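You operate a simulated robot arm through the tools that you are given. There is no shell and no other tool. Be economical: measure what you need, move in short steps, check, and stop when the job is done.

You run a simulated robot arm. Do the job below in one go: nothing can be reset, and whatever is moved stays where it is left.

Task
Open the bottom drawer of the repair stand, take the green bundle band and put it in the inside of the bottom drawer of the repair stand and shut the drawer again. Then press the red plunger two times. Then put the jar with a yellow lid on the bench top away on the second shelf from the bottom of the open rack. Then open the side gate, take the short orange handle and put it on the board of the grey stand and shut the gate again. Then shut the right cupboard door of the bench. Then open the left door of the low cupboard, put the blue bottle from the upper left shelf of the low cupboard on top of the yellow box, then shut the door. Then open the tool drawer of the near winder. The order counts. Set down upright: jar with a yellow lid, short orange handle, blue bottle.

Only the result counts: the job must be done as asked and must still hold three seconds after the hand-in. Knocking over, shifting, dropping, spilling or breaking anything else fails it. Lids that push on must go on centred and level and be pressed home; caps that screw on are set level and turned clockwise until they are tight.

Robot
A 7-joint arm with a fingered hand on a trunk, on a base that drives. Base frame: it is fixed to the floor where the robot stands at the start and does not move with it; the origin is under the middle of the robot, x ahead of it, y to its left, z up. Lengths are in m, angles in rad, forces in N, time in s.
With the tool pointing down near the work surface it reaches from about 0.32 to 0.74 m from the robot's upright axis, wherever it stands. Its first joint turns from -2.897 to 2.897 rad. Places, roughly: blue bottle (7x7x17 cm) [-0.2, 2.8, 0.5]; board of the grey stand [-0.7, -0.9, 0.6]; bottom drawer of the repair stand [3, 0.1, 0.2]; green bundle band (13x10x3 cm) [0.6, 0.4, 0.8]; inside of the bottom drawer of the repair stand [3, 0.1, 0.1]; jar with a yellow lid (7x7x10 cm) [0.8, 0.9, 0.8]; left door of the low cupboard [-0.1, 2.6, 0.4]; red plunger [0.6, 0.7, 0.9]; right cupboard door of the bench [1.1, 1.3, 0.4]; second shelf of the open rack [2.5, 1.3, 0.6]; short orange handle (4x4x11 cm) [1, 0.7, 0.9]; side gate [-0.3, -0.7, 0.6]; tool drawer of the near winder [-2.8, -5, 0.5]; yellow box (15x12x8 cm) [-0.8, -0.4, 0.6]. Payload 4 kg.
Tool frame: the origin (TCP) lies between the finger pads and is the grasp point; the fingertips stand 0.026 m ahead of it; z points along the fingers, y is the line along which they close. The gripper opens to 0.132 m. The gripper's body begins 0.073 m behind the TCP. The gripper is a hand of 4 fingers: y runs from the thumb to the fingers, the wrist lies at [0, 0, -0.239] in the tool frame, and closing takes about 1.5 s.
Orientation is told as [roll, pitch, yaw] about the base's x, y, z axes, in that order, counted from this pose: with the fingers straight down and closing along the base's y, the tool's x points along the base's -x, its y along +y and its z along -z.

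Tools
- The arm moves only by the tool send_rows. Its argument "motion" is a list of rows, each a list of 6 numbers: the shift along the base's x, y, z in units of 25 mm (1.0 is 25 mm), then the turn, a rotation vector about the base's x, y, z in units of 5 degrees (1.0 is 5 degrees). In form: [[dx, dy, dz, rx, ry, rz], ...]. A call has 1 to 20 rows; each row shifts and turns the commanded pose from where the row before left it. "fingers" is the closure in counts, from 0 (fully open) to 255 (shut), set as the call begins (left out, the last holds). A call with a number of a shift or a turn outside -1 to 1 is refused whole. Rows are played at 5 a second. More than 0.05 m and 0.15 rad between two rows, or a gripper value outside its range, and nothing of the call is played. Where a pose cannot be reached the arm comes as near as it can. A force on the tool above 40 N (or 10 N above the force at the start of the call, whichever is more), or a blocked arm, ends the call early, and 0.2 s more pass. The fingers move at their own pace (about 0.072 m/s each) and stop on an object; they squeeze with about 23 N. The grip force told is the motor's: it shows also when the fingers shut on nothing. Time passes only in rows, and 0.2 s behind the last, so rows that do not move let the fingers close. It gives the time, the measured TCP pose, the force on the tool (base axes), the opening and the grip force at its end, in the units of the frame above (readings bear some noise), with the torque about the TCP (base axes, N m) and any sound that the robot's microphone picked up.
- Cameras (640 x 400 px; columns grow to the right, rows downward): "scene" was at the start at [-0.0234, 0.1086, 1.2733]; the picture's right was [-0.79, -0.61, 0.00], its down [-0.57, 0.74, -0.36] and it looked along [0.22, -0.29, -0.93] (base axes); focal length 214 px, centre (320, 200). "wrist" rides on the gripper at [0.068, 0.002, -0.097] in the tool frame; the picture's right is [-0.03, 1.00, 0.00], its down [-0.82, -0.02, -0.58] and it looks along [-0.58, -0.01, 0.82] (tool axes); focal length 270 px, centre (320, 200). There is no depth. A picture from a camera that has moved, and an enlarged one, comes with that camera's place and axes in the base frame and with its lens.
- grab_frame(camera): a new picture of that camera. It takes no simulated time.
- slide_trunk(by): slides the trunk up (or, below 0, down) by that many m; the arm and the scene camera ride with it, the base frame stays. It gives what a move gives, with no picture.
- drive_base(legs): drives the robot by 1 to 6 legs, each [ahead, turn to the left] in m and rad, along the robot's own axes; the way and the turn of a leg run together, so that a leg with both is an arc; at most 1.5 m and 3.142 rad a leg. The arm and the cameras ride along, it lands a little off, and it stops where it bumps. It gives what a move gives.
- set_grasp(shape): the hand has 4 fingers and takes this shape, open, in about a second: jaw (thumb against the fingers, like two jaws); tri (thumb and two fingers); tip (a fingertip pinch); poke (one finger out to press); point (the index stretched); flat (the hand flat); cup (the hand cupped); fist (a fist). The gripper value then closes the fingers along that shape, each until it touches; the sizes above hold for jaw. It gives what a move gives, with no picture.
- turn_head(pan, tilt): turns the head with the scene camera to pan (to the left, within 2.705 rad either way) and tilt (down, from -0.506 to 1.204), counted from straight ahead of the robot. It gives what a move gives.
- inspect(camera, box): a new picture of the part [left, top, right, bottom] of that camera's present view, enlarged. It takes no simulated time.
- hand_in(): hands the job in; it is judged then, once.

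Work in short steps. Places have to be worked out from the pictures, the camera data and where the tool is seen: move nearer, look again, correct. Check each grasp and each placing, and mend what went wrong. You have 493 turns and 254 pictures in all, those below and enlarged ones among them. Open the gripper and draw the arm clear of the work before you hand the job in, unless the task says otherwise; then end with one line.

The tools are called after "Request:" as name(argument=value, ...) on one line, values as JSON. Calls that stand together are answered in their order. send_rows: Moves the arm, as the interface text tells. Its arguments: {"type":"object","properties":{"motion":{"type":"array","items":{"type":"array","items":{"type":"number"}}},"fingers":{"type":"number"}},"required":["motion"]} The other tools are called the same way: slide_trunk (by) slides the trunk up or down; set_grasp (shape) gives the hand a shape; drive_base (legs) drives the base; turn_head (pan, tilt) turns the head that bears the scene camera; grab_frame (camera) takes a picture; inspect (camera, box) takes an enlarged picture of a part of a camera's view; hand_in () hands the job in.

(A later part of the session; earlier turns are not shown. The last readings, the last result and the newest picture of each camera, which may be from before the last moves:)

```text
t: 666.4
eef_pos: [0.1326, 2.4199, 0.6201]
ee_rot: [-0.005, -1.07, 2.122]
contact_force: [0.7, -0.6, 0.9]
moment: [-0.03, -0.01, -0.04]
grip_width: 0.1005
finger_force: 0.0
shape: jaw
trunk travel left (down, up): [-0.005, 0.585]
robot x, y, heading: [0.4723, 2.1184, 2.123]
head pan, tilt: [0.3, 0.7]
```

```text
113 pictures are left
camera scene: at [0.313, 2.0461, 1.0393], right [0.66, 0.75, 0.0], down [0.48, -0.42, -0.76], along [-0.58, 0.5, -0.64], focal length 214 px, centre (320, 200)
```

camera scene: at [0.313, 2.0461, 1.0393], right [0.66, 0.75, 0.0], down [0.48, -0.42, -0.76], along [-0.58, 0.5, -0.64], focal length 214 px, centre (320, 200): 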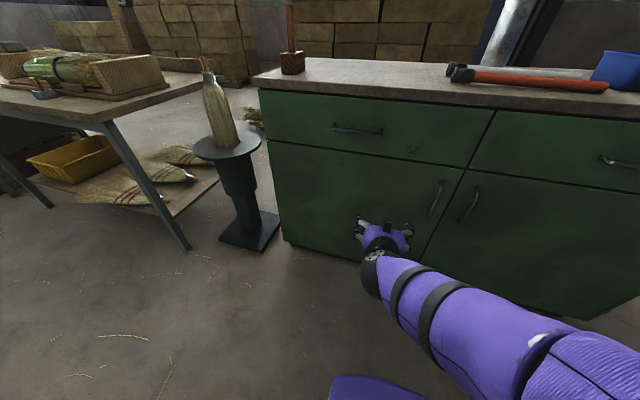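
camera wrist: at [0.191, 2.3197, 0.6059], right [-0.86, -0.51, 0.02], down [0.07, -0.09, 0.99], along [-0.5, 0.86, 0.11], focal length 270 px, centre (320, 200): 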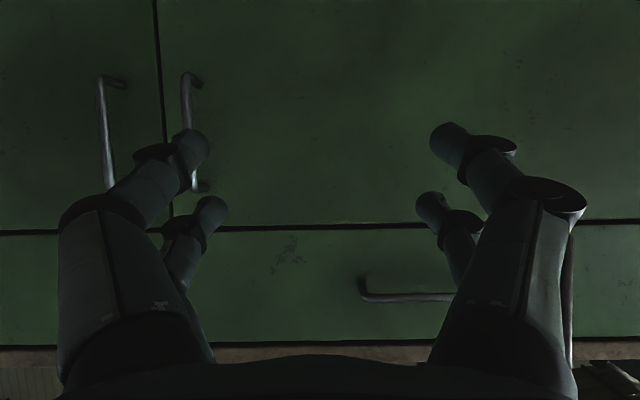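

Handle reckons to (0.15,2.722,0.56). Move square in front of it, then onto it.

Request:
send_rows(motion=[[0.45, 0.92, -0.3, 0, 0, 0], [0.45, 0.92, -0.3, 0, 0, 0], [0.45, 0.92, -0.3, 0, 0, 0], [0.45, 0.92, -0.3, 0, 0, 0], [0.45, 0.92, -0.3, 0, 0, 0], [0.45, 0.92, -0.3, 0, 0, 0], [0.45, 0.92, -0.3, 0, 0, 0], [0.45, 0.92, -0.3, 0, 0, 0]], fingers=110)

Request:
grab_frame(camera="wrist")

```text
t: 668.2
eef_pos: [0.2164, 2.6075, 0.5648]
ee_rot: [-0.003, -1.074, 2.123]
contact_force: [0.4, -0.1, -0.1]
moment: [-0.03, 0.0, -0.01]
grip_width: 0.0755
finger_force: 0.1
shape: jaw
out of reach, approached as far as the arm can: row 1, 2
trunk travel left (down, up): [-0.005, 0.585]
robot x, y, heading: [0.474, 2.123, 2.121]
head pan, tilt: [0.3, 0.7]
```

```text
112 pictures are left
camera wrist: at [0.2744, 2.507, 0.5511], right [-0.86, -0.51, 0.02], down [0.08, -0.09, 0.99], along [-0.51, 0.85, 0.12], focal length 270 px, centre (320, 200)
```

wrist: 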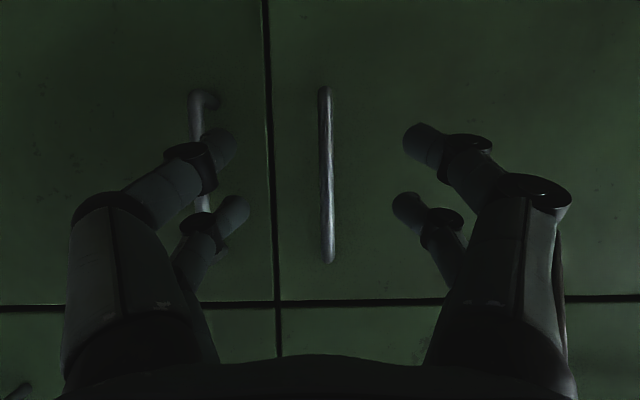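

Centred. Advance 12 cm straight and close.

Request:
send_rows(motion=[[-0.525, 0.85, 0, 0, 0, 0], [-0.525, 0.85, 0, 0, 0, 0], [-0.525, 0.85, 0, 0, 0, 0], [-0.525, 0.85, 0, 0, 0, 0], [-0.3, 0.5, 0, 0, 0, 0]])

Request:
send_rows(motion=[[0, 0, 0, 0, 0, 0], [0, 0, 0, 0, 0, 0], [0, 0, 0, 0, 0, 0], [0, 0, 0, 0, 0, 0], [0, 0, 0, 0, 0, 0]], fingers=255)

Request:
grab_frame(camera="wrist")

```text
t: 669.5
eef_pos: [0.1567, 2.7011, 0.5638]
ee_rot: [-0.008, -1.063, 2.129]
contact_force: [12.8, -20.3, 5.5]
moment: [0.23, 0.25, 0.82]
grip_width: 0.0749
finger_force: 0.0
shape: jaw
trunk travel left (down, up): [-0.005, 0.585]
robot x, y, heading: [0.471, 2.1209, 2.123]
head pan, tilt: [0.3, 0.7]
stopped in row 5: the force on the tool passed its limit at 42 N (the readings are from after the stop); the commanded pose is now the measured one
```

```text
t: 670.7
eef_pos: [0.1621, 2.7063, 0.563]
ee_rot: [-0.003, -1.064, 2.11]
contact_force: [24.0, -1.5, -1.7]
moment: [-0.03, 0.34, -1.62]
grip_width: 0.0042
finger_force: 23.1
shape: jaw
trunk travel left (down, up): [-0.005, 0.585]
robot x, y, heading: [0.475, 2.1218, 2.122]
head pan, tilt: [0.3, 0.7]
```

```text
111 pictures are left
camera wrist: at [0.2194, 2.605, 0.5493], right [-0.86, -0.5, 0.02], down [0.07, -0.08, 0.99], along [-0.5, 0.86, 0.11], focal length 270 px, centre (320, 200)
```

wrist: 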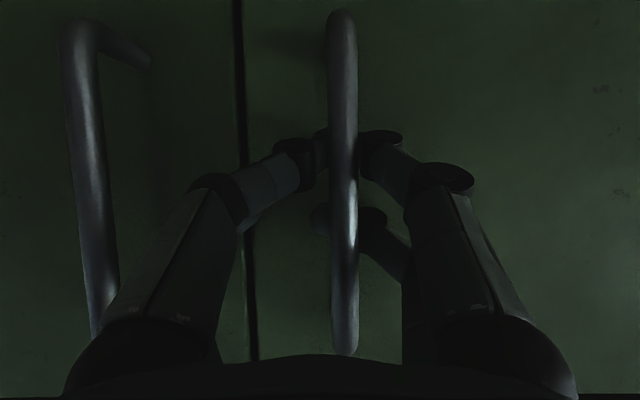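

The bar is caught behind the fingertips. Pull along the arc.

Request:
send_rows(motion=[[0.44, -0.8, 0, 0, 0, 0], [0.4, -0.83, 0, 0, 0, 0], [0.36, -0.85, 0, 0, 0, 0], [0.32, -0.86, 0, 0, 0, 0], [0.28, -0.88, 0, 0, 0, 0], [0.24, -0.9, 0, 0, 0, 0]])

Request:
grab_frame(camera="scene")

```text
t: 672.1
eef_pos: [0.212, 2.5777, 0.5617]
ee_rot: [0.015, -1.065, 2.093]
contact_force: [20.0, 14.6, -13.0]
moment: [0.58, 2.8, -5.53]
grip_width: 0.0045
finger_force: 22.7
shape: jaw
trunk travel left (down, up): [-0.005, 0.585]
robot x, y, heading: [0.4704, 2.1195, 2.122]
head pan, tilt: [0.3, 0.7]
```

```text
110 pictures are left
camera scene: at [0.3137, 2.0476, 1.0395], right [0.66, 0.75, 0.0], down [0.48, -0.43, -0.76], along [-0.58, 0.5, -0.64], focal length 214 px, centre (320, 200)
```

scene: 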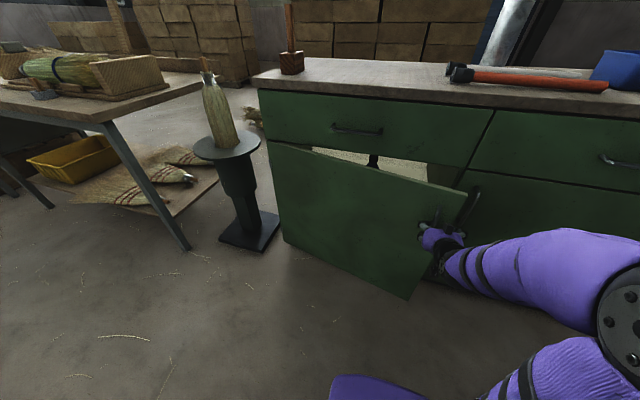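

Let the hand yaw with the door, then reverse the base to keep pulling.

Request:
send_rows(motion=[[-0.1, 0, 0, 0, 0, -1], [-0.1, 0, 0, 0, 0, -1], [-0.1, 0, 0, 0, 0, -1]])

Request:
drive_base(legs=[[-0.1, 0.03]])

Request:
grab_frame(camera="scene")

```text
t: 672.9
eef_pos: [0.2032, 2.5782, 0.5646]
ee_rot: [-0.004, -1.066, 1.854]
contact_force: [32.1, 10.0, 0.4]
moment: [0.08, -0.19, -0.65]
grip_width: 0.0059
finger_force: 22.8
shape: jaw
trunk travel left (down, up): [-0.005, 0.585]
robot x, y, heading: [0.4765, 2.1242, 2.121]
head pan, tilt: [0.3, 0.7]
```

```text
t: 674.0
eef_pos: [0.2393, 2.484, 0.5623]
ee_rot: [-0.004, -1.064, 1.895]
contact_force: [-12.6, 3.5, -1.3]
moment: [0.31, 2.14, -2.95]
grip_width: 0.0043
finger_force: 22.3
shape: jaw
trunk travel left (down, up): [-0.005, 0.585]
robot x, y, heading: [0.5314, 2.0393, 2.158]
head pan, tilt: [0.3, 0.7]
```

```text
109 pictures are left
camera scene: at [0.3685, 1.9576, 1.0393], right [0.63, 0.77, 0.0], down [0.5, -0.41, -0.76], along [-0.59, 0.48, -0.64], focal length 214 px, centre (320, 200)
```

scene: 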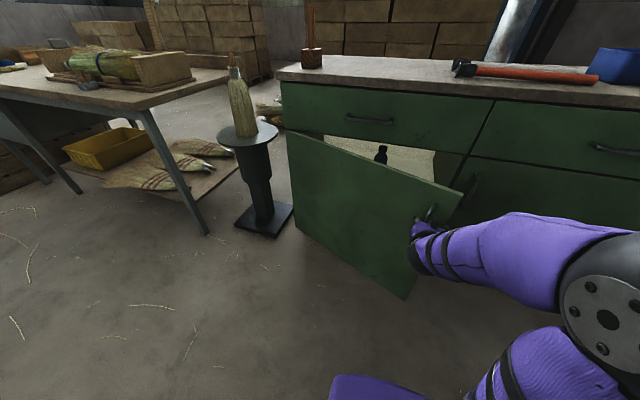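

Works well (~22°). Continue alternating arm and base.

Request:
send_rows(motion=[[0, -0.9, 0, 0, 0, -0.8], [-0.1, -0.9, 0, 0, 0, -0.8]])

Request:
drive_base(legs=[[-0.1, 0.08]])

Request:
send_rows(motion=[[-0.5, -0.4, 0, 0, 0, -0.8], [-0.5, -0.4, 0, 0, 0, -0.8], [0, 0, 0, 0, 0, -0.5]])

Request:
grab_frame(camera="scene")

```text
t: 674.6
eef_pos: [0.2393, 2.4397, 0.5644]
ee_rot: [-0.003, -1.066, 1.746]
contact_force: [12.4, 1.9, 5.2]
moment: [0.52, 0.43, -1.43]
grip_width: 0.004
finger_force: 22.7
shape: jaw
trunk travel left (down, up): [-0.005, 0.585]
robot x, y, heading: [0.5275, 2.0375, 2.156]
head pan, tilt: [0.3, 0.7]
```

```text
t: 675.8
eef_pos: [0.2497, 2.3427, 0.5647]
ee_rot: [0.015, -1.067, 1.826]
contact_force: [-16.1, 5.0, -9.6]
moment: [0.75, 0.57, -2.39]
grip_width: 0.0055
finger_force: 23.3
shape: jaw
trunk travel left (down, up): [-0.005, 0.585]
robot x, y, heading: [0.5806, 1.9666, 2.227]
head pan, tilt: [0.3, 0.7]
stopped in leg 1: the force on the tool passed its limit at 44 N (the readings are from after the stop); the commanded pose is now the measured one
```

```text
t: 676.6
eef_pos: [0.2304, 2.3237, 0.5665]
ee_rot: [0.005, -1.07, 1.644]
contact_force: [39.3, -3.3, 0.8]
moment: [0.44, -0.32, -1.33]
grip_width: 0.007
finger_force: 23.1
shape: jaw
trunk travel left (down, up): [-0.005, 0.585]
robot x, y, heading: [0.5816, 1.9654, 2.217]
head pan, tilt: [0.3, 0.7]
```

```text
108 pictures are left
camera scene: at [0.4279, 1.8742, 1.0396], right [0.58, 0.81, 0.0], down [0.52, -0.37, -0.77], along [-0.62, 0.44, -0.64], focal length 214 px, centre (320, 200)
```

scene: 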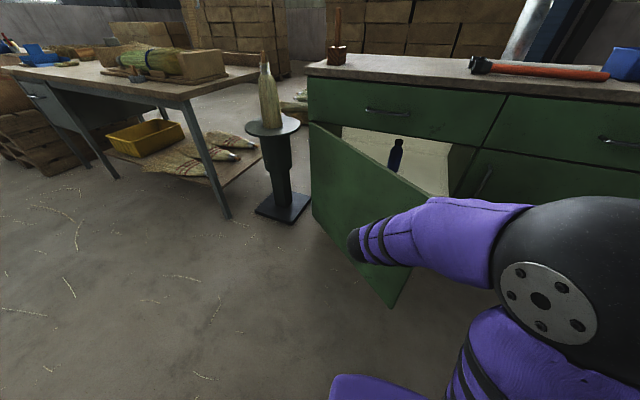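

About 37° open, the blue bottle is visible inside. Continue further.

Request:
drive_base(legs=[[-0.07, 0.12]])

Request:
send_rows(motion=[[-0.5, -0.5, 0, 0, 0, -1], [-0.5, -0.5, 0, 0, 0, -1], [-0.3, -0.2, 0, 0, 0, -1]])

Request:
drive_base(legs=[[-0.06, 0.12]])

Request:
send_rows(motion=[[-0.5, -0.4, 0, 0, 0, -1], [-0.5, -0.4, 0, 0, 0, -1], [-0.3, -0.2, 0, 0, 0, -1]])

Request:
grab_frame(camera="scene")

```text
t: 677.6
eef_pos: [0.2289, 2.2241, 0.5648]
ee_rot: [0.018, -1.07, 1.767]
contact_force: [-38.7, 17.4, -8.2]
moment: [0.86, 1.5, -3.78]
grip_width: 0.0062
finger_force: 23.1
shape: jaw
trunk travel left (down, up): [-0.005, 0.585]
robot x, y, heading: [0.6273, 1.9112, 2.345]
head pan, tilt: [0.3, 0.7]
```

```text
t: 678.4
eef_pos: [0.202, 2.194, 0.5668]
ee_rot: [0.013, -1.072, 1.502]
contact_force: [39.6, -10.1, 0.4]
moment: [0.15, 0.02, -1.26]
grip_width: 0.0076
finger_force: 22.9
shape: jaw
trunk travel left (down, up): [-0.005, 0.585]
robot x, y, heading: [0.6228, 1.9162, 2.348]
head pan, tilt: [0.3, 0.7]
```

```text
t: 679.4
eef_pos: [0.1952, 2.1312, 0.5673]
ee_rot: [0.068, -1.069, 1.557]
contact_force: [-21.5, 14.9, -13.2]
moment: [0.73, 0.6, -3.56]
grip_width: 0.0067
finger_force: 22.7
shape: jaw
trunk travel left (down, up): [-0.005, 0.585]
robot x, y, heading: [0.6536, 1.8855, 2.426]
head pan, tilt: [0.3, 0.7]
stopped in leg 1: the force on the tool passed its limit at 68 N (the readings are from after the stop); the commanded pose is now the measured one
```

```text
t: 680.2
eef_pos: [0.166, 2.1027, 0.57]
ee_rot: [0.058, -1.07, 1.303]
contact_force: [28.3, -13.3, -1.9]
moment: [0.07, 0.14, -0.95]
grip_width: 0.0068
finger_force: 23.0
shape: jaw
trunk travel left (down, up): [-0.005, 0.585]
robot x, y, heading: [0.6513, 1.8856, 2.428]
head pan, tilt: [0.3, 0.7]
```

```text
107 pictures are left
camera scene: at [0.5246, 1.7633, 1.0395], right [0.4, 0.92, 0.0], down [0.59, -0.26, -0.77], along [-0.7, 0.31, -0.64], focal length 214 px, centre (320, 200)
```

scene: 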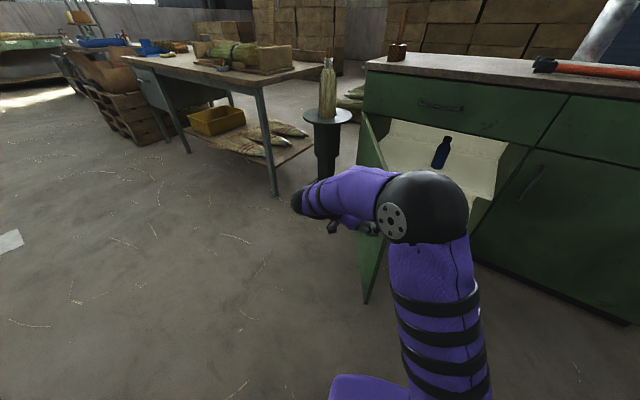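

About 57° now. Swing on toward 75–80° with the arm.

Request:
send_rows(motion=[[-0.55, -0.85, 0, 0, 0, -0.5], [-0.55, -0.85, 0, 0, 0, -0.5], [-0.58, -0.85, 0, 0, 0, -0.5], [-0.6, -0.8, 0, 0, 0, -0.5], [-0.65, -0.8, 0, 0, 0, -0.5], [-0.65, -0.75, 0, 0, 0, -0.5], [-0.7, -0.7, 0, 0, 0, -0.5]])

Request:
grab_frame(camera="scene")

```text
t: 681.8
eef_pos: [0.0592, 1.9621, 0.5695]
ee_rot: [0.054, -1.074, 1.001]
contact_force: [28.3, -24.1, 1.9]
moment: [0.13, -0.05, -1.05]
grip_width: 0.0078
finger_force: 22.7
shape: jaw
trunk travel left (down, up): [-0.005, 0.585]
robot x, y, heading: [0.6532, 1.8868, 2.425]
head pan, tilt: [0.3, 0.7]
```

```text
106 pictures are left
camera scene: at [0.5244, 1.7632, 1.0394], right [0.4, 0.91, 0.0], down [0.59, -0.26, -0.77], along [-0.7, 0.31, -0.64], focal length 214 px, centre (320, 200)
```

scene: 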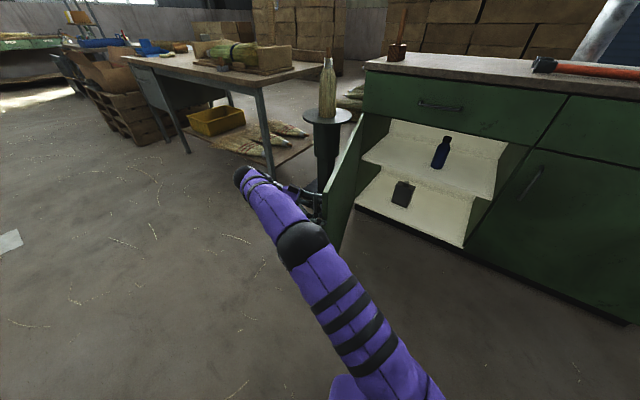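

Door ~75–80° open. I release and watch whether it stays.

Request:
send_rows(motion=[[0, 0, 0, 0, 0, 0], [0, 0, 0, 0, 0, 0], [0, 0, 0, 0, 0, 0], [0, 0, 0, 0, 0, 0], [0, 0, 0, 0, 0, 0]], fingers=60)

Request:
grab_frame(camera="scene")

Request:
grab_frame(camera="wrist")

```text
t: 683.0
eef_pos: [0.0577, 1.9653, 0.5695]
ee_rot: [0.064, -1.069, 0.997]
contact_force: [0.6, -0.1, 0.2]
moment: [0.01, 0.0, 0.0]
grip_width: 0.1008
finger_force: 0.2
shape: jaw
trunk travel left (down, up): [-0.005, 0.585]
robot x, y, heading: [0.6559, 1.8853, 2.427]
head pan, tilt: [0.3, 0.7]
```

```text
105 pictures are left
camera scene: at [0.5231, 1.764, 1.0393], right [0.4, 0.91, 0.0], down [0.59, -0.26, -0.76], along [-0.7, 0.31, -0.64], focal length 214 px, centre (320, 200)
```

scene: 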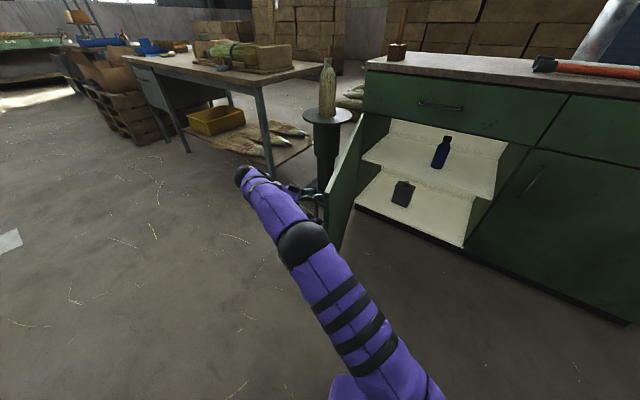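

```text
104 pictures are left
camera wrist: at [-0.0038, 1.8643, 0.5546], right [-0.86, 0.51, 0.05], down [-0.01, -0.13, 0.99], along [0.51, 0.85, 0.12], focal length 270 px, centre (320, 200)
```

wrist: 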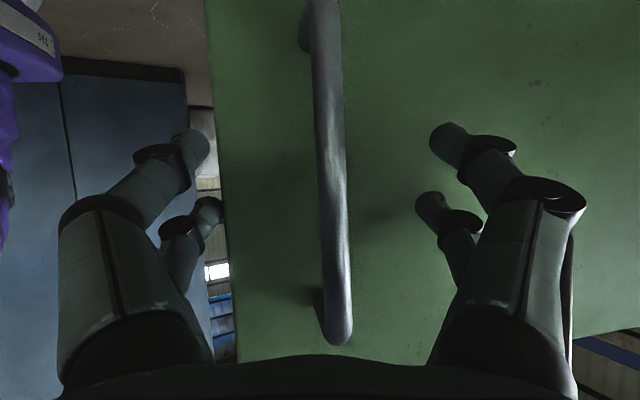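

It stays. Withdraw the hand back off the bar and check again.

Request:
send_rows(motion=[[-0.5, -0.85, 0, 0, 0, 0], [-0.5, -0.85, 0, 0, 0, 0], [-0.5, -0.85, 0, 0, 0, 0], [-0.5, -0.85, 0, 0, 0, 0], [0, 0, 0, 0, 0, 0], [0, 0, 0, 0, 0, 0], [0, 0, 0, 0, 0, 0], [0, 0, 0, 0, 0, 0]])

Request:
grab_frame(camera="scene")

```text
t: 684.8
eef_pos: [0.061, 1.9096, 0.5532]
ee_rot: [0.067, -1.07, 0.993]
contact_force: [0.1, 0.3, -1.0]
moment: [0.01, -0.04, 0.01]
grip_width: 0.1012
finger_force: 0.0
shape: jaw
out of reach, approached as far as the arm can: row 1, 2, 3, 4
trunk travel left (down, up): [-0.005, 0.585]
robot x, y, heading: [0.656, 1.8833, 2.425]
head pan, tilt: [0.3, 0.7]
```

```text
103 pictures are left
camera scene: at [0.5231, 1.764, 1.0393], right [0.4, 0.91, 0.0], down [0.59, -0.26, -0.76], along [-0.7, 0.31, -0.64], focal length 214 px, centre (320, 200)
```

scene: 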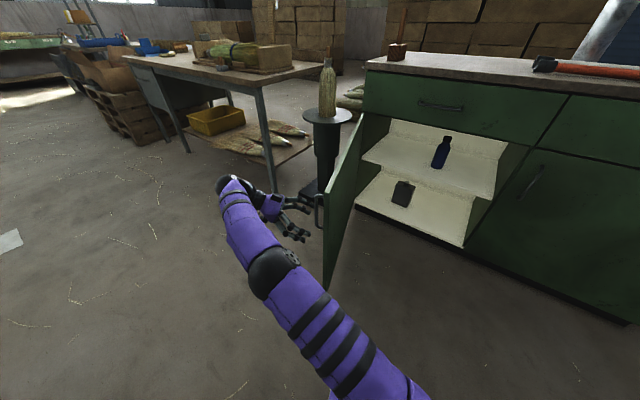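

Door stays. I swing the hand clear by turning the base left, away from the door.

Request:
drive_base(legs=[[0, 0.3]])

Request:
turn_head(pan=0.0, tilt=0.7)

Request:
grab_frame(camera="scene")

```text
t: 686.3
eef_pos: [0.0795, 1.7333, 0.554]
ee_rot: [0.065, -1.07, 1.293]
contact_force: [-0.4, -0.6, 1.3]
moment: [-0.02, 0.01, 0.01]
grip_width: 0.1006
finger_force: 0.1
shape: jaw
trunk travel left (down, up): [-0.005, 0.585]
robot x, y, heading: [0.6552, 1.8842, 2.722]
head pan, tilt: [0.3, 0.7]
```

```text
t: 687.1
eef_pos: [0.0788, 1.7337, 0.5537]
ee_rot: [0.065, -1.07, 1.294]
contact_force: [0.4, 0.6, 0.1]
moment: [0.04, 0.02, 0.01]
grip_width: 0.1006
finger_force: 0.1
shape: jaw
trunk travel left (down, up): [-0.005, 0.585]
robot x, y, heading: [0.652, 1.8838, 2.724]
head pan, tilt: [0.0, 0.7]
```

```text
102 pictures are left
camera scene: at [0.571, 1.7548, 1.0393], right [0.4, 0.91, 0.0], down [0.59, -0.26, -0.76], along [-0.7, 0.31, -0.64], focal length 214 px, centre (320, 200)
```

scene: 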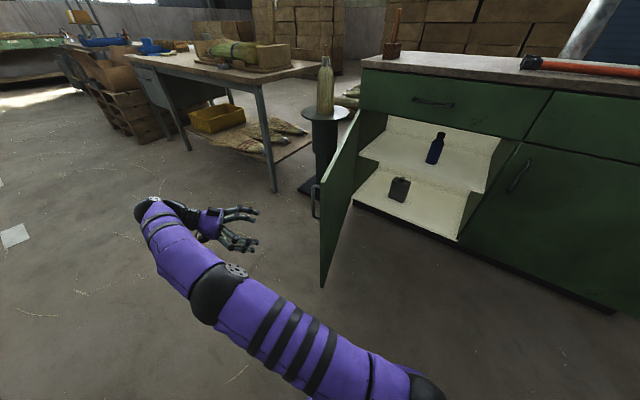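

Door stays put. I raise the trunk so the hand clears the door top, turn the base to face the cupboard and bring the hand round to point at it.

Request:
slide_trunk(by=0.3)

Request:
drive_base(legs=[[0, -0.6]])

Request:
send_rows(motion=[[0.7, 0.4, 0, 0, 0, 1], [0.7, 0.4, 0, 0, 0, 1], [0.7, 0.4, 0, 0, 0, 1], [0.7, 0.4, 0, 0, 0, 1], [0.7, 0.4, 0, 0, 0, 1], [0.7, 0.4, 0, 0, 0, 1], [0.7, 0.4, 0, 0, 0, 1], [0.7, 0.4, 0, 0, 0, 1], [0.7, 0.4, 0, 0, 0, 1], [0.7, 0.4, 0, 0, 0, 1], [0.7, 0.4, 0, 0, 0, 1], [0.7, 0.4, 0, 0, 0, 1], [0.7, 0.4, 0, 0, 0, 1], [0, 0, 0, 0, 0, 1], [0, 0, 0, 0, 0, 1], [0, 0, 0, 0, 0, 1]])

Request:
turn_head(pan=0.3, tilt=0.75)

Request:
grab_frame(camera="scene")

```text
t: 690.1
eef_pos: [0.0792, 1.7339, 0.8528]
ee_rot: [0.066, -1.068, 1.294]
contact_force: [0.8, -0.4, 0.6]
moment: [-0.01, -0.01, -0.01]
grip_width: 0.1005
finger_force: 0.0
shape: jaw
trunk travel left (down, up): [-0.305, 0.285]
robot x, y, heading: [0.6524, 1.8842, 2.725]
head pan, tilt: [0.0, 0.7]
```

```text
t: 692.3
eef_pos: [0.0951, 2.0863, 0.8535]
ee_rot: [0.066, -1.07, 0.69]
contact_force: [0.1, 0.8, 0.6]
moment: [0.0, -0.03, -0.02]
grip_width: 0.1009
finger_force: 0.0
shape: jaw
trunk travel left (down, up): [-0.305, 0.285]
robot x, y, heading: [0.6539, 1.8855, 2.119]
head pan, tilt: [0.0, 0.7]
```

```text
t: 695.7
eef_pos: [0.292, 2.2304, 0.8688]
ee_rot: [0.063, -1.068, 2.087]
contact_force: [-0.4, -0.2, 0.8]
moment: [-0.02, 0.01, -0.01]
grip_width: 0.101
finger_force: 0.0
shape: jaw
out of reach, approached as far as the arm can: row 13, 14, 15, 16
trunk travel left (down, up): [-0.305, 0.285]
robot x, y, heading: [0.6542, 1.8901, 2.12]
head pan, tilt: [0.0, 0.7]
```

```text
t: 696.5
eef_pos: [0.2929, 2.2306, 0.8678]
ee_rot: [0.064, -1.069, 2.084]
contact_force: [-0.2, 0.2, 1.1]
moment: [-0.03, 0.0, 0.01]
grip_width: 0.1009
finger_force: 0.0
shape: jaw
trunk travel left (down, up): [-0.305, 0.285]
robot x, y, heading: [0.6545, 1.8857, 2.124]
head pan, tilt: [0.3, 0.75]
```

```text
101 pictures are left
camera scene: at [0.4945, 1.8085, 1.3351], right [0.66, 0.75, 0.0], down [0.51, -0.45, -0.73], along [-0.55, 0.48, -0.68], focal length 214 px, centre (320, 200)
```

scene: 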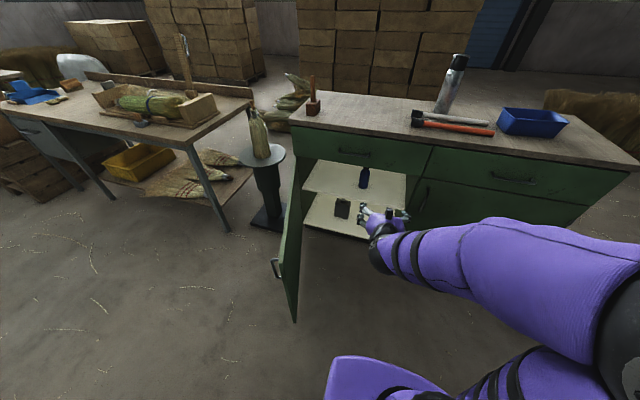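

Bottle stands clear on the upper shelf at about (−0.185,2.80), z 0.40–0.57. Lower the trunk and roll forward 0.45 m.

Request:
slide_trunk(by=-0.3)

Request:
drive_base(legs=[[0.43, 0]])

Request:
grab_frame(camera="wrist")

Request:
grab_frame(camera="scene")

```text
t: 699.5
eef_pos: [0.2932, 2.2307, 0.5686]
ee_rot: [0.065, -1.068, 2.085]
contact_force: [0.2, 0.0, 0.8]
moment: [0.02, -0.03, -0.04]
grip_width: 0.101
finger_force: 0.1
shape: jaw
trunk travel left (down, up): [-0.005, 0.585]
robot x, y, heading: [0.6553, 1.8826, 2.119]
head pan, tilt: [0.3, 0.75]
```

```text
t: 702.1
eef_pos: [0.0695, 2.5988, 0.5683]
ee_rot: [0.065, -1.069, 2.084]
contact_force: [0.5, -0.3, -0.2]
moment: [0.0, 0.0, 0.04]
grip_width: 0.1007
finger_force: 0.1
shape: jaw
trunk travel left (down, up): [-0.005, 0.585]
robot x, y, heading: [0.4297, 2.2533, 2.124]
head pan, tilt: [0.3, 0.75]
```

```text
100 pictures are left
camera wrist: at [0.1291, 2.4987, 0.5554], right [-0.85, -0.53, 0.05], down [0.11, -0.07, 0.99], along [-0.52, 0.85, 0.11], focal length 270 px, centre (320, 200)
```

wrist: 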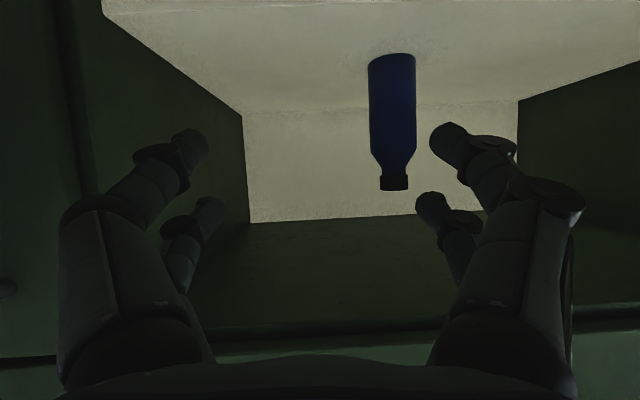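

```text
99 pictures are left
camera scene: at [0.2701, 2.1756, 1.0351], right [0.66, 0.75, 0.0], down [0.51, -0.45, -0.73], along [-0.55, 0.48, -0.68], focal length 214 px, centre (320, 200)
```

scene: 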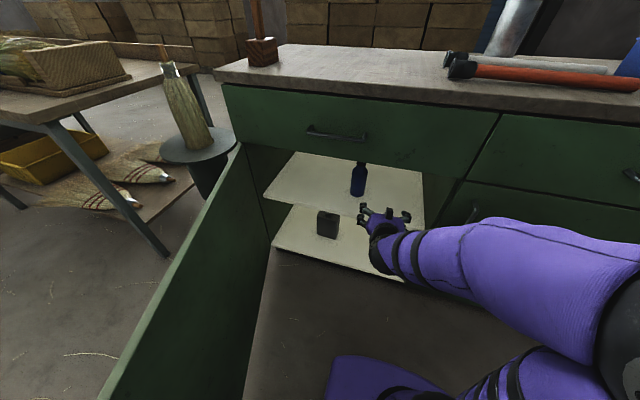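

Bottle at (−0.185,2.795). I line the hand up with it, lower to mid-bottle height and flatten it.

Request:
send_rows(motion=[[-0.9, -0.27, -0.6, 0.52, 0.3, 0], [-0.9, -0.27, -0.6, 0.52, 0.3, 0], [-0.9, -0.27, -0.6, 0.52, 0.3, 0], [-0.9, -0.27, -0.6, 0.52, 0.3, 0], [-0.9, -0.27, -0.6, 0.52, 0.3, 0]], fingers=20)

Request:
grab_frame(camera="wrist")

```text
t: 703.3
eef_pos: [-0.0448, 2.5631, 0.4929]
ee_rot: [0.078, -1.331, 2.071]
contact_force: [0.3, -0.9, 0.0]
moment: [-0.02, -0.01, -0.01]
grip_width: 0.1214
finger_force: 0.0
shape: jaw
trunk travel left (down, up): [-0.005, 0.585]
robot x, y, heading: [0.4315, 2.2542, 2.12]
head pan, tilt: [0.3, 0.75]
```

```text
98 pictures are left
camera wrist: at [0.0126, 2.4708, 0.4494], right [-0.84, -0.54, 0.04], down [0.23, -0.29, 0.93], along [-0.49, 0.79, 0.37], focal length 270 px, centre (320, 200)
```

wrist: 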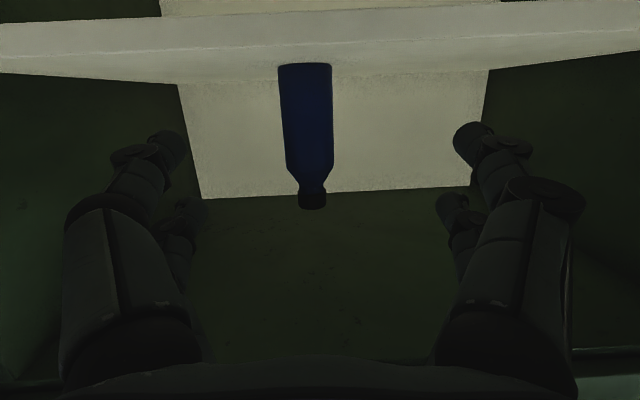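

Straight ahead now, 27 cm. Advance 20 cm and check.

Request:
send_rows(motion=[[-0.433, 0.79, 0, 0, 0, 0], [-0.433, 0.79, 0, 0, 0, 0], [-0.433, 0.79, 0, 0, 0, 0], [-0.433, 0.79, 0, 0, 0, 0], [-0.433, 0.79, 0, 0, 0, 0], [-0.433, 0.79, 0, 0, 0, 0], [-0.433, 0.79, 0, 0, 0, 0], [-0.433, 0.79, 0, 0, 0, 0], [-0.433, 0.79, 0, 0, 0, 0]])

Request:
grab_frame(camera="wrist")

```text
t: 705.3
eef_pos: [-0.1412, 2.7424, 0.4937]
ee_rot: [0.075, -1.33, 2.075]
contact_force: [-0.7, 0.1, -0.8]
moment: [0.02, 0.03, 0.02]
grip_width: 0.1215
finger_force: 0.1
shape: jaw
trunk travel left (down, up): [-0.005, 0.585]
robot x, y, heading: [0.428, 2.2499, 2.121]
head pan, tilt: [0.3, 0.75]
```

```text
97 pictures are left
camera wrist: at [-0.084, 2.6493, 0.4496], right [-0.84, -0.54, 0.04], down [0.23, -0.29, 0.93], along [-0.49, 0.79, 0.37], focal length 270 px, centre (320, 200)
```

wrist: 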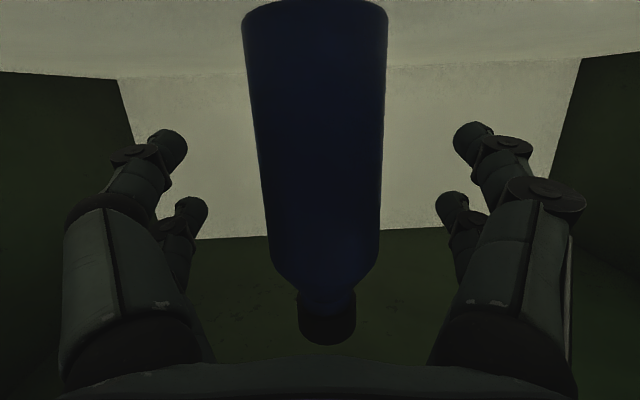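

3 cm more, then close.

Request:
send_rows(motion=[[-0.433, 0.79, 0, 0, 0, 0], [-0.2, 0.37, 0, 0, 0, 0]])

Request:
send_rows(motion=[[0, 0, 0, 0, 0, 0], [0, 0, 0, 0, 0, 0], [0, 0, 0, 0, 0, 0], [0, 0, 0, 0, 0, 0], [0, 0, 0, 0, 0, 0], [0, 0, 0, 0, 0, 0]], fingers=255)

Request:
send_rows(motion=[[0, 0, 0.3, 0, 0, 0], [0, 0, 0.5, 0, 0, 0]])

Request:
grab_frame(camera="wrist")

```text
t: 705.9
eef_pos: [-0.1562, 2.7707, 0.4944]
ee_rot: [0.076, -1.33, 2.074]
contact_force: [0.6, -0.2, 0.0]
moment: [0.02, 0.0, 0.02]
grip_width: 0.1212
finger_force: 0.1
shape: jaw
trunk travel left (down, up): [-0.005, 0.585]
robot x, y, heading: [0.4319, 2.2526, 2.122]
head pan, tilt: [0.3, 0.75]
```

```text
t: 707.3
eef_pos: [-0.1567, 2.7715, 0.4936]
ee_rot: [0.076, -1.33, 2.075]
contact_force: [-0.3, 1.0, -0.3]
moment: [0.16, -0.05, 0.0]
grip_width: 0.0213
finger_force: 22.8
shape: jaw
trunk travel left (down, up): [-0.005, 0.585]
robot x, y, heading: [0.434, 2.255, 2.117]
head pan, tilt: [0.3, 0.75]
```

```text
t: 707.9
eef_pos: [-0.1563, 2.7718, 0.5134]
ee_rot: [0.074, -1.329, 2.076]
contact_force: [0.5, 0.1, -4.2]
moment: [0.08, 0.04, 0.0]
grip_width: 0.0212
finger_force: 23.0
shape: jaw
trunk travel left (down, up): [-0.005, 0.585]
robot x, y, heading: [0.4329, 2.2555, 2.124]
head pan, tilt: [0.3, 0.75]
```

```text
96 pictures are left
camera wrist: at [-0.0997, 2.6782, 0.4697], right [-0.84, -0.54, 0.04], down [0.23, -0.29, 0.93], along [-0.49, 0.79, 0.37], focal length 270 px, centre (320, 200)
```

wrist: 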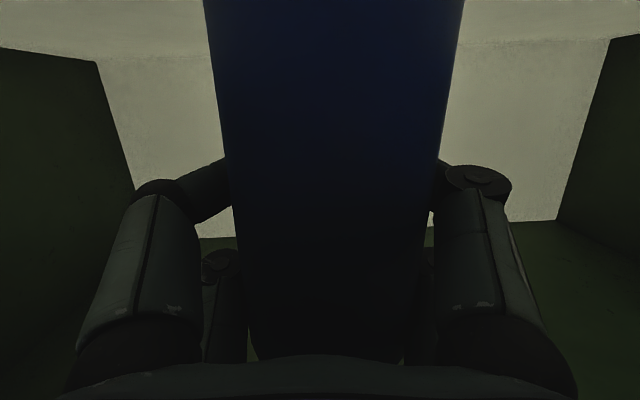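

Bottle is held and lifted. Draw it straight out.

Request:
send_rows(motion=[[0.433, -0.79, 0, 0, 0, 0], [0.433, -0.79, 0, 0, 0, 0], [0.433, -0.79, 0, 0, 0, 0], [0.433, -0.79, 0, 0, 0, 0], [0.433, -0.79, 0, 0, 0, 0], [0.433, -0.79, 0, 0, 0, 0], [0.433, -0.79, 0, 0, 0, 0], [0.433, -0.79, 0, 0, 0, 0], [0.433, -0.79, 0, 0, 0, 0], [0.433, -0.79, 0, 0, 0, 0], [0.433, -0.79, 0, 0, 0, 0], [0.433, -0.79, 0, 0, 0, 0]])

Request:
drive_base(legs=[[-0.4, 0]])

Request:
grab_frame(camera="scene")

Request:
grab_frame(camera="wrist")

```text
t: 710.5
eef_pos: [-0.0275, 2.5326, 0.5133]
ee_rot: [0.077, -1.329, 2.073]
contact_force: [-0.5, 1.5, -5.2]
moment: [0.11, 0.05, 0.0]
grip_width: 0.0208
finger_force: 22.8
shape: jaw
trunk travel left (down, up): [-0.005, 0.585]
robot x, y, heading: [0.4308, 2.2501, 2.122]
head pan, tilt: [0.3, 0.75]
```

```text
t: 713.0
eef_pos: [0.1809, 2.1907, 0.5137]
ee_rot: [0.073, -1.329, 2.076]
contact_force: [-0.1, 0.6, -3.9]
moment: [0.13, 0.06, -0.02]
grip_width: 0.021
finger_force: 22.7
shape: jaw
trunk travel left (down, up): [-0.005, 0.585]
robot x, y, heading: [0.6378, 1.9092, 2.12]
head pan, tilt: [0.3, 0.75]
```

```text
95 pictures are left
camera scene: at [0.4791, 1.8339, 1.035], right [0.66, 0.75, 0.0], down [0.51, -0.45, -0.73], along [-0.55, 0.48, -0.68], focal length 214 px, centre (320, 200)
```

scene: 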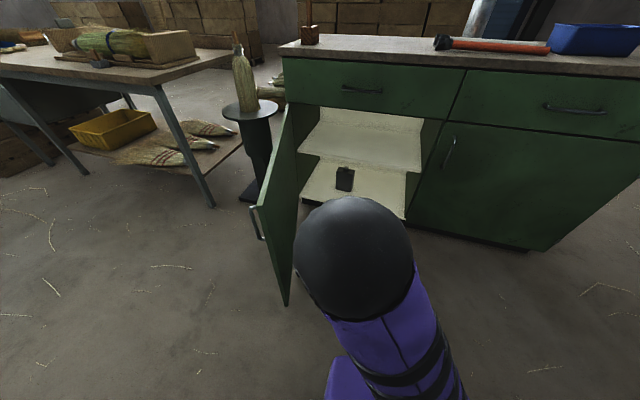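

```text
94 pictures are left
camera wrist: at [0.238, 2.0984, 0.4704], right [-0.84, -0.54, 0.04], down [0.23, -0.29, 0.93], along [-0.49, 0.79, 0.37], focal length 270 px, centre (320, 200)
```

wrist: 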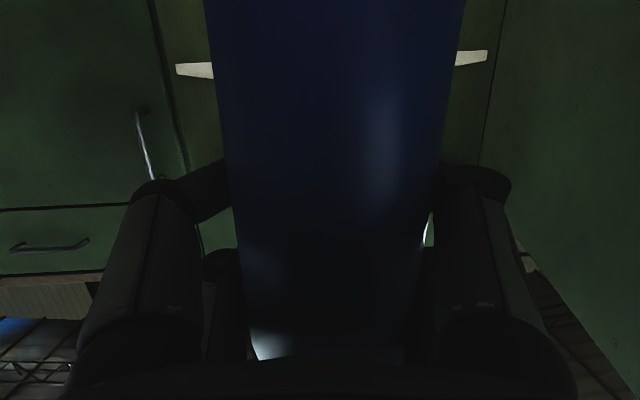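

Bottle is out. I lift it well above the door's top, then turn and drive back to the grey stand.

Request:
slide_trunk(by=0.3)

Request:
send_rows(motion=[[0.2, -0.3, 0.8, 0, 0, 0], [0.2, -0.3, 0.8, 0, 0, 0], [0, 0, 0.8, 0, 0, 0], [0, 0, 0.8, 0, 0, 0], [0, 0, 0.8, 0, 0, 0]])

Request:
drive_base(legs=[[0, 1.575], [0.9, 0], [0.75, 0], [0, 1.57]])

Request:
turn_head(pan=-0.5, tilt=0.6)

Request:
grab_frame(camera="scene")

```text
t: 716.0
eef_pos: [0.1812, 2.1919, 0.8137]
ee_rot: [0.074, -1.33, 2.077]
contact_force: [0.1, 0.1, -4.3]
moment: [0.12, 0.06, -0.02]
grip_width: 0.0211
finger_force: 23.2
shape: jaw
trunk travel left (down, up): [-0.305, 0.285]
robot x, y, heading: [0.6385, 1.9144, 2.123]
head pan, tilt: [0.3, 0.75]
```

```text
t: 717.2
eef_pos: [0.1899, 2.1764, 0.9144]
ee_rot: [0.074, -1.328, 2.083]
contact_force: [-0.6, 1.0, -3.3]
moment: [0.06, 0.04, 0.02]
grip_width: 0.0211
finger_force: 23.2
shape: jaw
trunk travel left (down, up): [-0.305, 0.285]
robot x, y, heading: [0.6402, 1.9081, 2.118]
head pan, tilt: [0.3, 0.75]
```

```text
t: 734.1
eef_pos: [-0.3131, 0.7711, 0.9134]
ee_rot: [0.076, -1.331, -1.055]
contact_force: [0.0, 0.5, -3.5]
moment: [-0.15, -0.02, 0.02]
grip_width: 0.0211
finger_force: 22.6
shape: jaw
trunk travel left (down, up): [-0.305, 0.285]
robot x, y, heading: [-0.763, 1.0353, -1.013]
head pan, tilt: [0.3, 0.75]
```

```text
t: 735.2
eef_pos: [-0.3148, 0.7715, 0.9146]
ee_rot: [0.074, -1.329, -1.056]
contact_force: [0.6, 0.9, -3.9]
moment: [-0.09, -0.06, 0.02]
grip_width: 0.0208
finger_force: 22.8
shape: jaw
trunk travel left (down, up): [-0.305, 0.285]
robot x, y, heading: [-0.7637, 1.0341, -1.014]
head pan, tilt: [-0.499, 0.6]
```

```text
93 pictures are left
camera scene: at [-0.6571, 1.0766, 1.3479], right [-1.0, -0.06, 0.0], down [-0.03, 0.56, -0.82], along [0.05, -0.82, -0.57], focal length 214 px, centre (320, 200)
```

scene: 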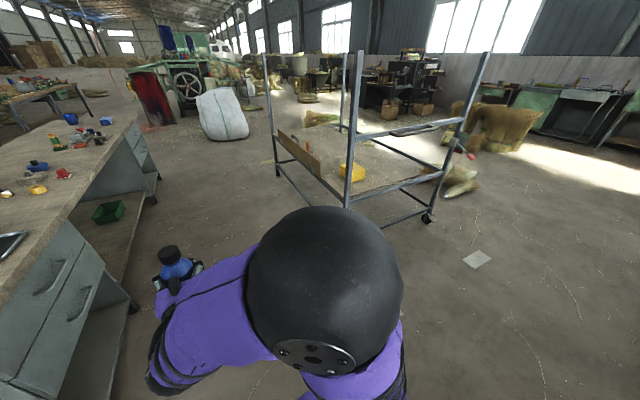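

Clear. Drive on and turn to face the stand at the yellow box.

Request:
drive_base(legs=[[1.15, 0], [0, -1.57]])

Request:
turn_head(pan=-0.1, tilt=0.7)

Request:
grab_frame(camera="scene")

Request:
grab_frame(camera="wrist")

```text
t: 745.3
eef_pos: [-0.4208, -0.3957, 0.9143]
ee_rot: [0.076, -1.331, -2.638]
contact_force: [0.1, -0.5, -4.7]
moment: [-0.05, 0.08, -0.03]
grip_width: 0.0209
finger_force: 23.4
shape: jaw
trunk travel left (down, up): [-0.305, 0.285]
robot x, y, heading: [-0.1497, 0.0519, -2.599]
head pan, tilt: [-0.499, 0.6]
```

```text
t: 746.2
eef_pos: [-0.4208, -0.3956, 0.9142]
ee_rot: [0.073, -1.331, -2.637]
contact_force: [0.2, 0.4, -3.8]
moment: [-0.05, 0.09, 0.0]
grip_width: 0.0205
finger_force: 22.8
shape: jaw
trunk travel left (down, up): [-0.305, 0.285]
robot x, y, heading: [-0.1528, 0.0492, -2.6]
head pan, tilt: [-0.099, 0.7]
```

```text
92 pictures are left
camera scene: at [-0.0979, -0.0867, 1.3393], right [-0.43, 0.9, 0.0], down [0.58, 0.28, -0.76], along [-0.69, -0.33, -0.64], focal length 214 px, centre (320, 200)
```

scene: 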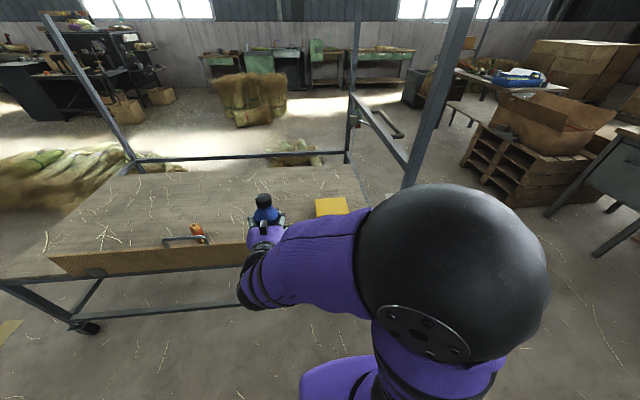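

```text
91 pictures are left
camera wrist: at [-0.3289, -0.3375, 0.8701], right [0.54, -0.84, 0.04], down [0.29, 0.23, 0.93], along [-0.79, -0.49, 0.37], focal length 270 px, centre (320, 200)
```

wrist: 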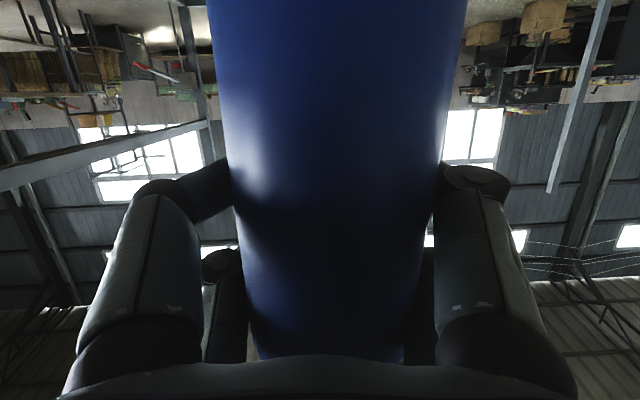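

I bring the bottle across to the box's line (l≈0.1) with the arm.

Request:
send_rows(motion=[[-0.5, 0.8, 0, 0, 0, 0], [-0.5, 0.8, 0, 0, 0, 0], [-0.5, 0.8, 0, 0, 0, 0], [-0.5, 0.8, 0, 0, 0, 0], [-0.5, 0.8, 0, 0, 0, 0], [-0.5, 0.8, 0, 0, 0, 0], [-0.5, 0.8, 0, 0, 0, 0], [-0.5, 0.8, 0, 0, 0, 0], [-0.5, 0.8, 0, 0, 0, 0]])

Request:
turn_head(pan=0.0, tilt=0.8)

Request:
grab_frame(camera="scene")

```text
t: 748.2
eef_pos: [-0.5613, -0.2749, 0.9489]
ee_rot: [0.073, -1.329, -2.637]
contact_force: [1.3, 0.3, -3.7]
moment: [-0.05, 0.11, 0.01]
grip_width: 0.0205
finger_force: 23.1
shape: jaw
out of reach, approached as far as the arm can: row 3, 4, 5, 6, 7, 8, 9
trunk travel left (down, up): [-0.305, 0.285]
robot x, y, heading: [-0.1574, 0.0499, -2.597]
head pan, tilt: [-0.099, 0.7]
```

```text
t: 748.9
eef_pos: [-0.5612, -0.2741, 0.9496]
ee_rot: [0.074, -1.327, -2.639]
contact_force: [0.5, -0.6, -4.7]
moment: [-0.04, 0.11, 0.0]
grip_width: 0.0207
finger_force: 23.1
shape: jaw
trunk travel left (down, up): [-0.305, 0.285]
robot x, y, heading: [-0.1588, 0.0496, -2.599]
head pan, tilt: [0.0, 0.799]
```

```text
90 pictures are left
camera scene: at [-0.0903, -0.0919, 1.3311], right [-0.52, 0.85, 0.0], down [0.61, 0.37, -0.7], along [-0.6, -0.36, -0.72], focal length 214 px, centre (320, 200)
```

scene: 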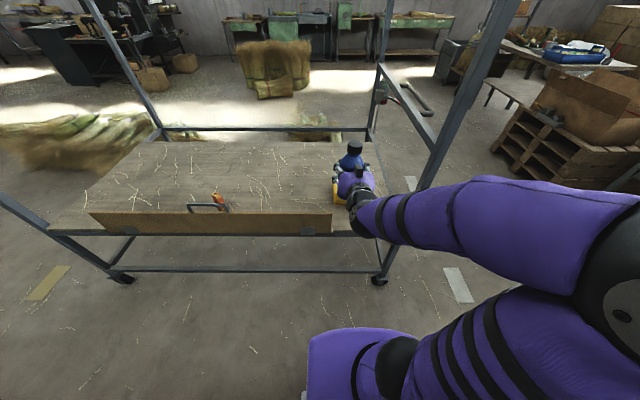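

The bottle should go to about (−0.81,−0.365) on the box (top ≈0.66). I roll 10 cm closer and move over the box at a safe height.

Request:
drive_base(legs=[[0.1, 0]])

Request:
send_rows(motion=[[-0.9, -0.25, -0.4, 0, 0, 0], [-0.9, -0.25, -0.4, 0, 0, 0], [-0.9, -0.25, -0.4, 0, 0, 0], [-0.9, -0.25, -0.4, 0, 0, 0], [-0.9, -0.25, -0.4, 0, 0, 0], [-0.9, -0.25, -0.4, 0, 0, 0]])

Request:
grab_frame(camera="scene")

Request:
grab_frame(camera="wrist")

```text
t: 750.0
eef_pos: [-0.6479, -0.328, 0.9491]
ee_rot: [0.074, -1.328, -2.638]
contact_force: [0.0, 0.1, -3.6]
moment: [-0.05, 0.09, 0.0]
grip_width: 0.0208
finger_force: 23.0
shape: jaw
trunk travel left (down, up): [-0.305, 0.285]
robot x, y, heading: [-0.2411, -0.0007, -2.597]
head pan, tilt: [0.0, 0.799]
```

```text
t: 751.4
eef_pos: [-0.7818, -0.3645, 0.89]
ee_rot: [0.069, -1.326, -2.634]
contact_force: [0.3, 0.5, -4.6]
moment: [-0.01, 0.09, 0.01]
grip_width: 0.0205
finger_force: 23.3
shape: jaw
trunk travel left (down, up): [-0.305, 0.285]
robot x, y, heading: [-0.2396, 0.0025, -2.597]
head pan, tilt: [0.0, 0.799]
```

```text
89 pictures are left
camera scene: at [-0.1761, -0.1441, 1.331], right [-0.52, 0.85, 0.0], down [0.61, 0.37, -0.7], along [-0.6, -0.36, -0.72], focal length 214 px, centre (320, 200)
```

scene: 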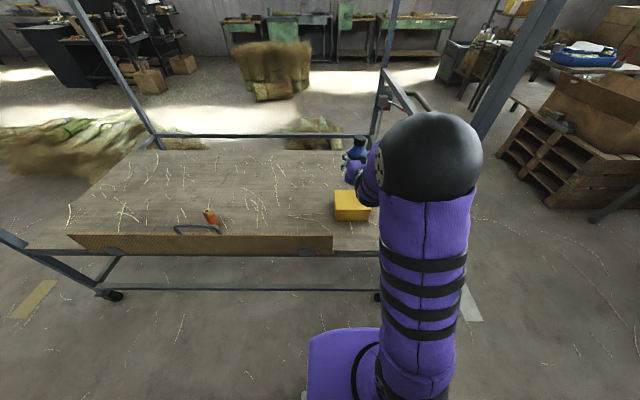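

```text
88 pictures are left
camera wrist: at [-0.6894, -0.3052, 0.8461], right [0.54, -0.84, 0.04], down [0.29, 0.23, 0.93], along [-0.79, -0.49, 0.36], focal length 270 px, centre (320, 200)
```

wrist: 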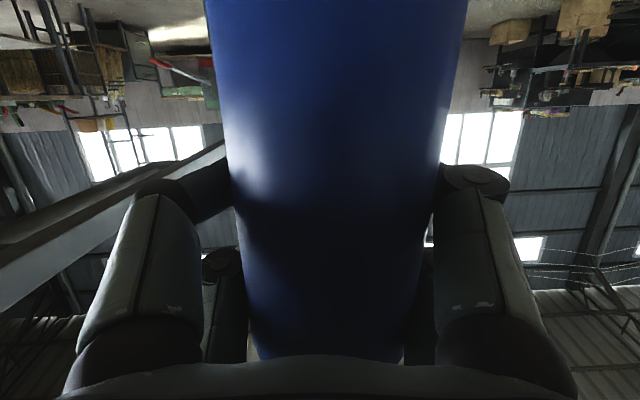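

Zoom on the box to measure it.

Request:
inspect(camera="scene", box=[310, 120, 430, 240])

```text
3.33 times, centred on (370, 180) of scene
camera zoom: at [-0.1761, -0.1441, 1.331], right [-0.52, 0.85, 0.0], down [0.61, 0.37, -0.7], along [-0.6, -0.36, -0.72], focal length 715 px, centre (153, 267)
```

zoom: 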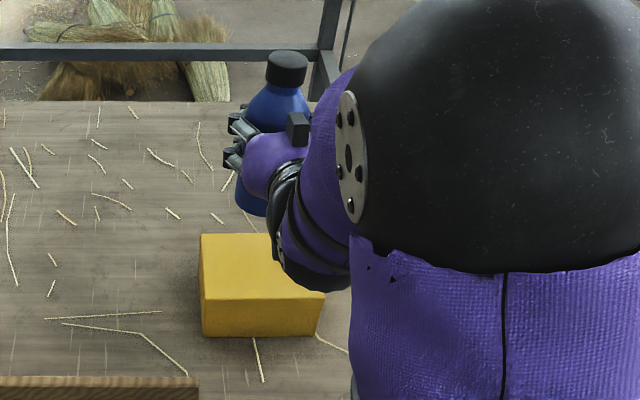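

Box centre is (−0.8145,−0.364). Shift 4.4 cm and lower until contact.

Request:
send_rows(motion=[[-0.88, -0.12, 0, 0, 0, 0], [-0.88, -0.12, 0, 0, 0, 0], [0, 0, -1, 0, 0, 0], [0, 0, -1, 0, 0, 0], [0, 0, -1, 0, 0, 0], [0, 0, -1, 0, 0, 0], [0, 0, -0.5, 0, 0, 0]])

Request:
inspect(camera="scene", box=[310, 120, 430, 240])

```text
t: 753.0
eef_pos: [-0.8264, -0.3699, 0.7754]
ee_rot: [0.075, -1.328, -2.639]
contact_force: [-0.6, -0.9, -3.5]
moment: [-0.03, 0.07, 0.0]
grip_width: 0.0205
finger_force: 22.8
shape: jaw
trunk travel left (down, up): [-0.305, 0.285]
robot x, y, heading: [-0.2411, -0.0031, -2.594]
head pan, tilt: [0.0, 0.799]
```

```text
3.33 times, centred on (370, 180) of scene
camera zoom: at [-0.1763, -0.1442, 1.331], right [-0.52, 0.85, 0.0], down [0.61, 0.37, -0.7], along [-0.6, -0.36, -0.72], focal length 715 px, centre (153, 267)
```

zoom: 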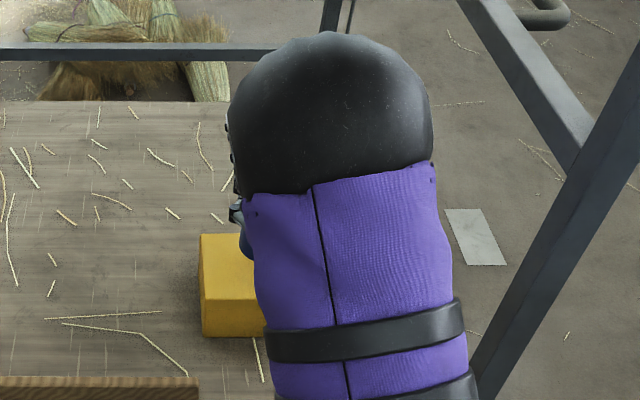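

View blocked by the arm; lower in 4 mm steps to contact.

Request:
send_rows(motion=[[0, 0, -0.16, 0, 0, 0], [0, 0, -0.16, 0, 0, 0], [0, 0, -0.16, 0, 0, 0], [0, 0, -0.16, 0, 0, 0], [0, 0, -0.16, 0, 0, 0], [0, 0, -0.16, 0, 0, 0]])

```text
t: 754.4
eef_pos: [-0.8267, -0.3704, 0.7537]
ee_rot: [0.074, -1.328, -2.638]
contact_force: [-1.1, 0.2, -3.5]
moment: [-0.05, 0.09, 0.0]
grip_width: 0.0205
finger_force: 23.0
shape: jaw
trunk travel left (down, up): [-0.305, 0.285]
robot x, y, heading: [-0.24, -0.0037, -2.595]
head pan, tilt: [0.0, 0.799]
```

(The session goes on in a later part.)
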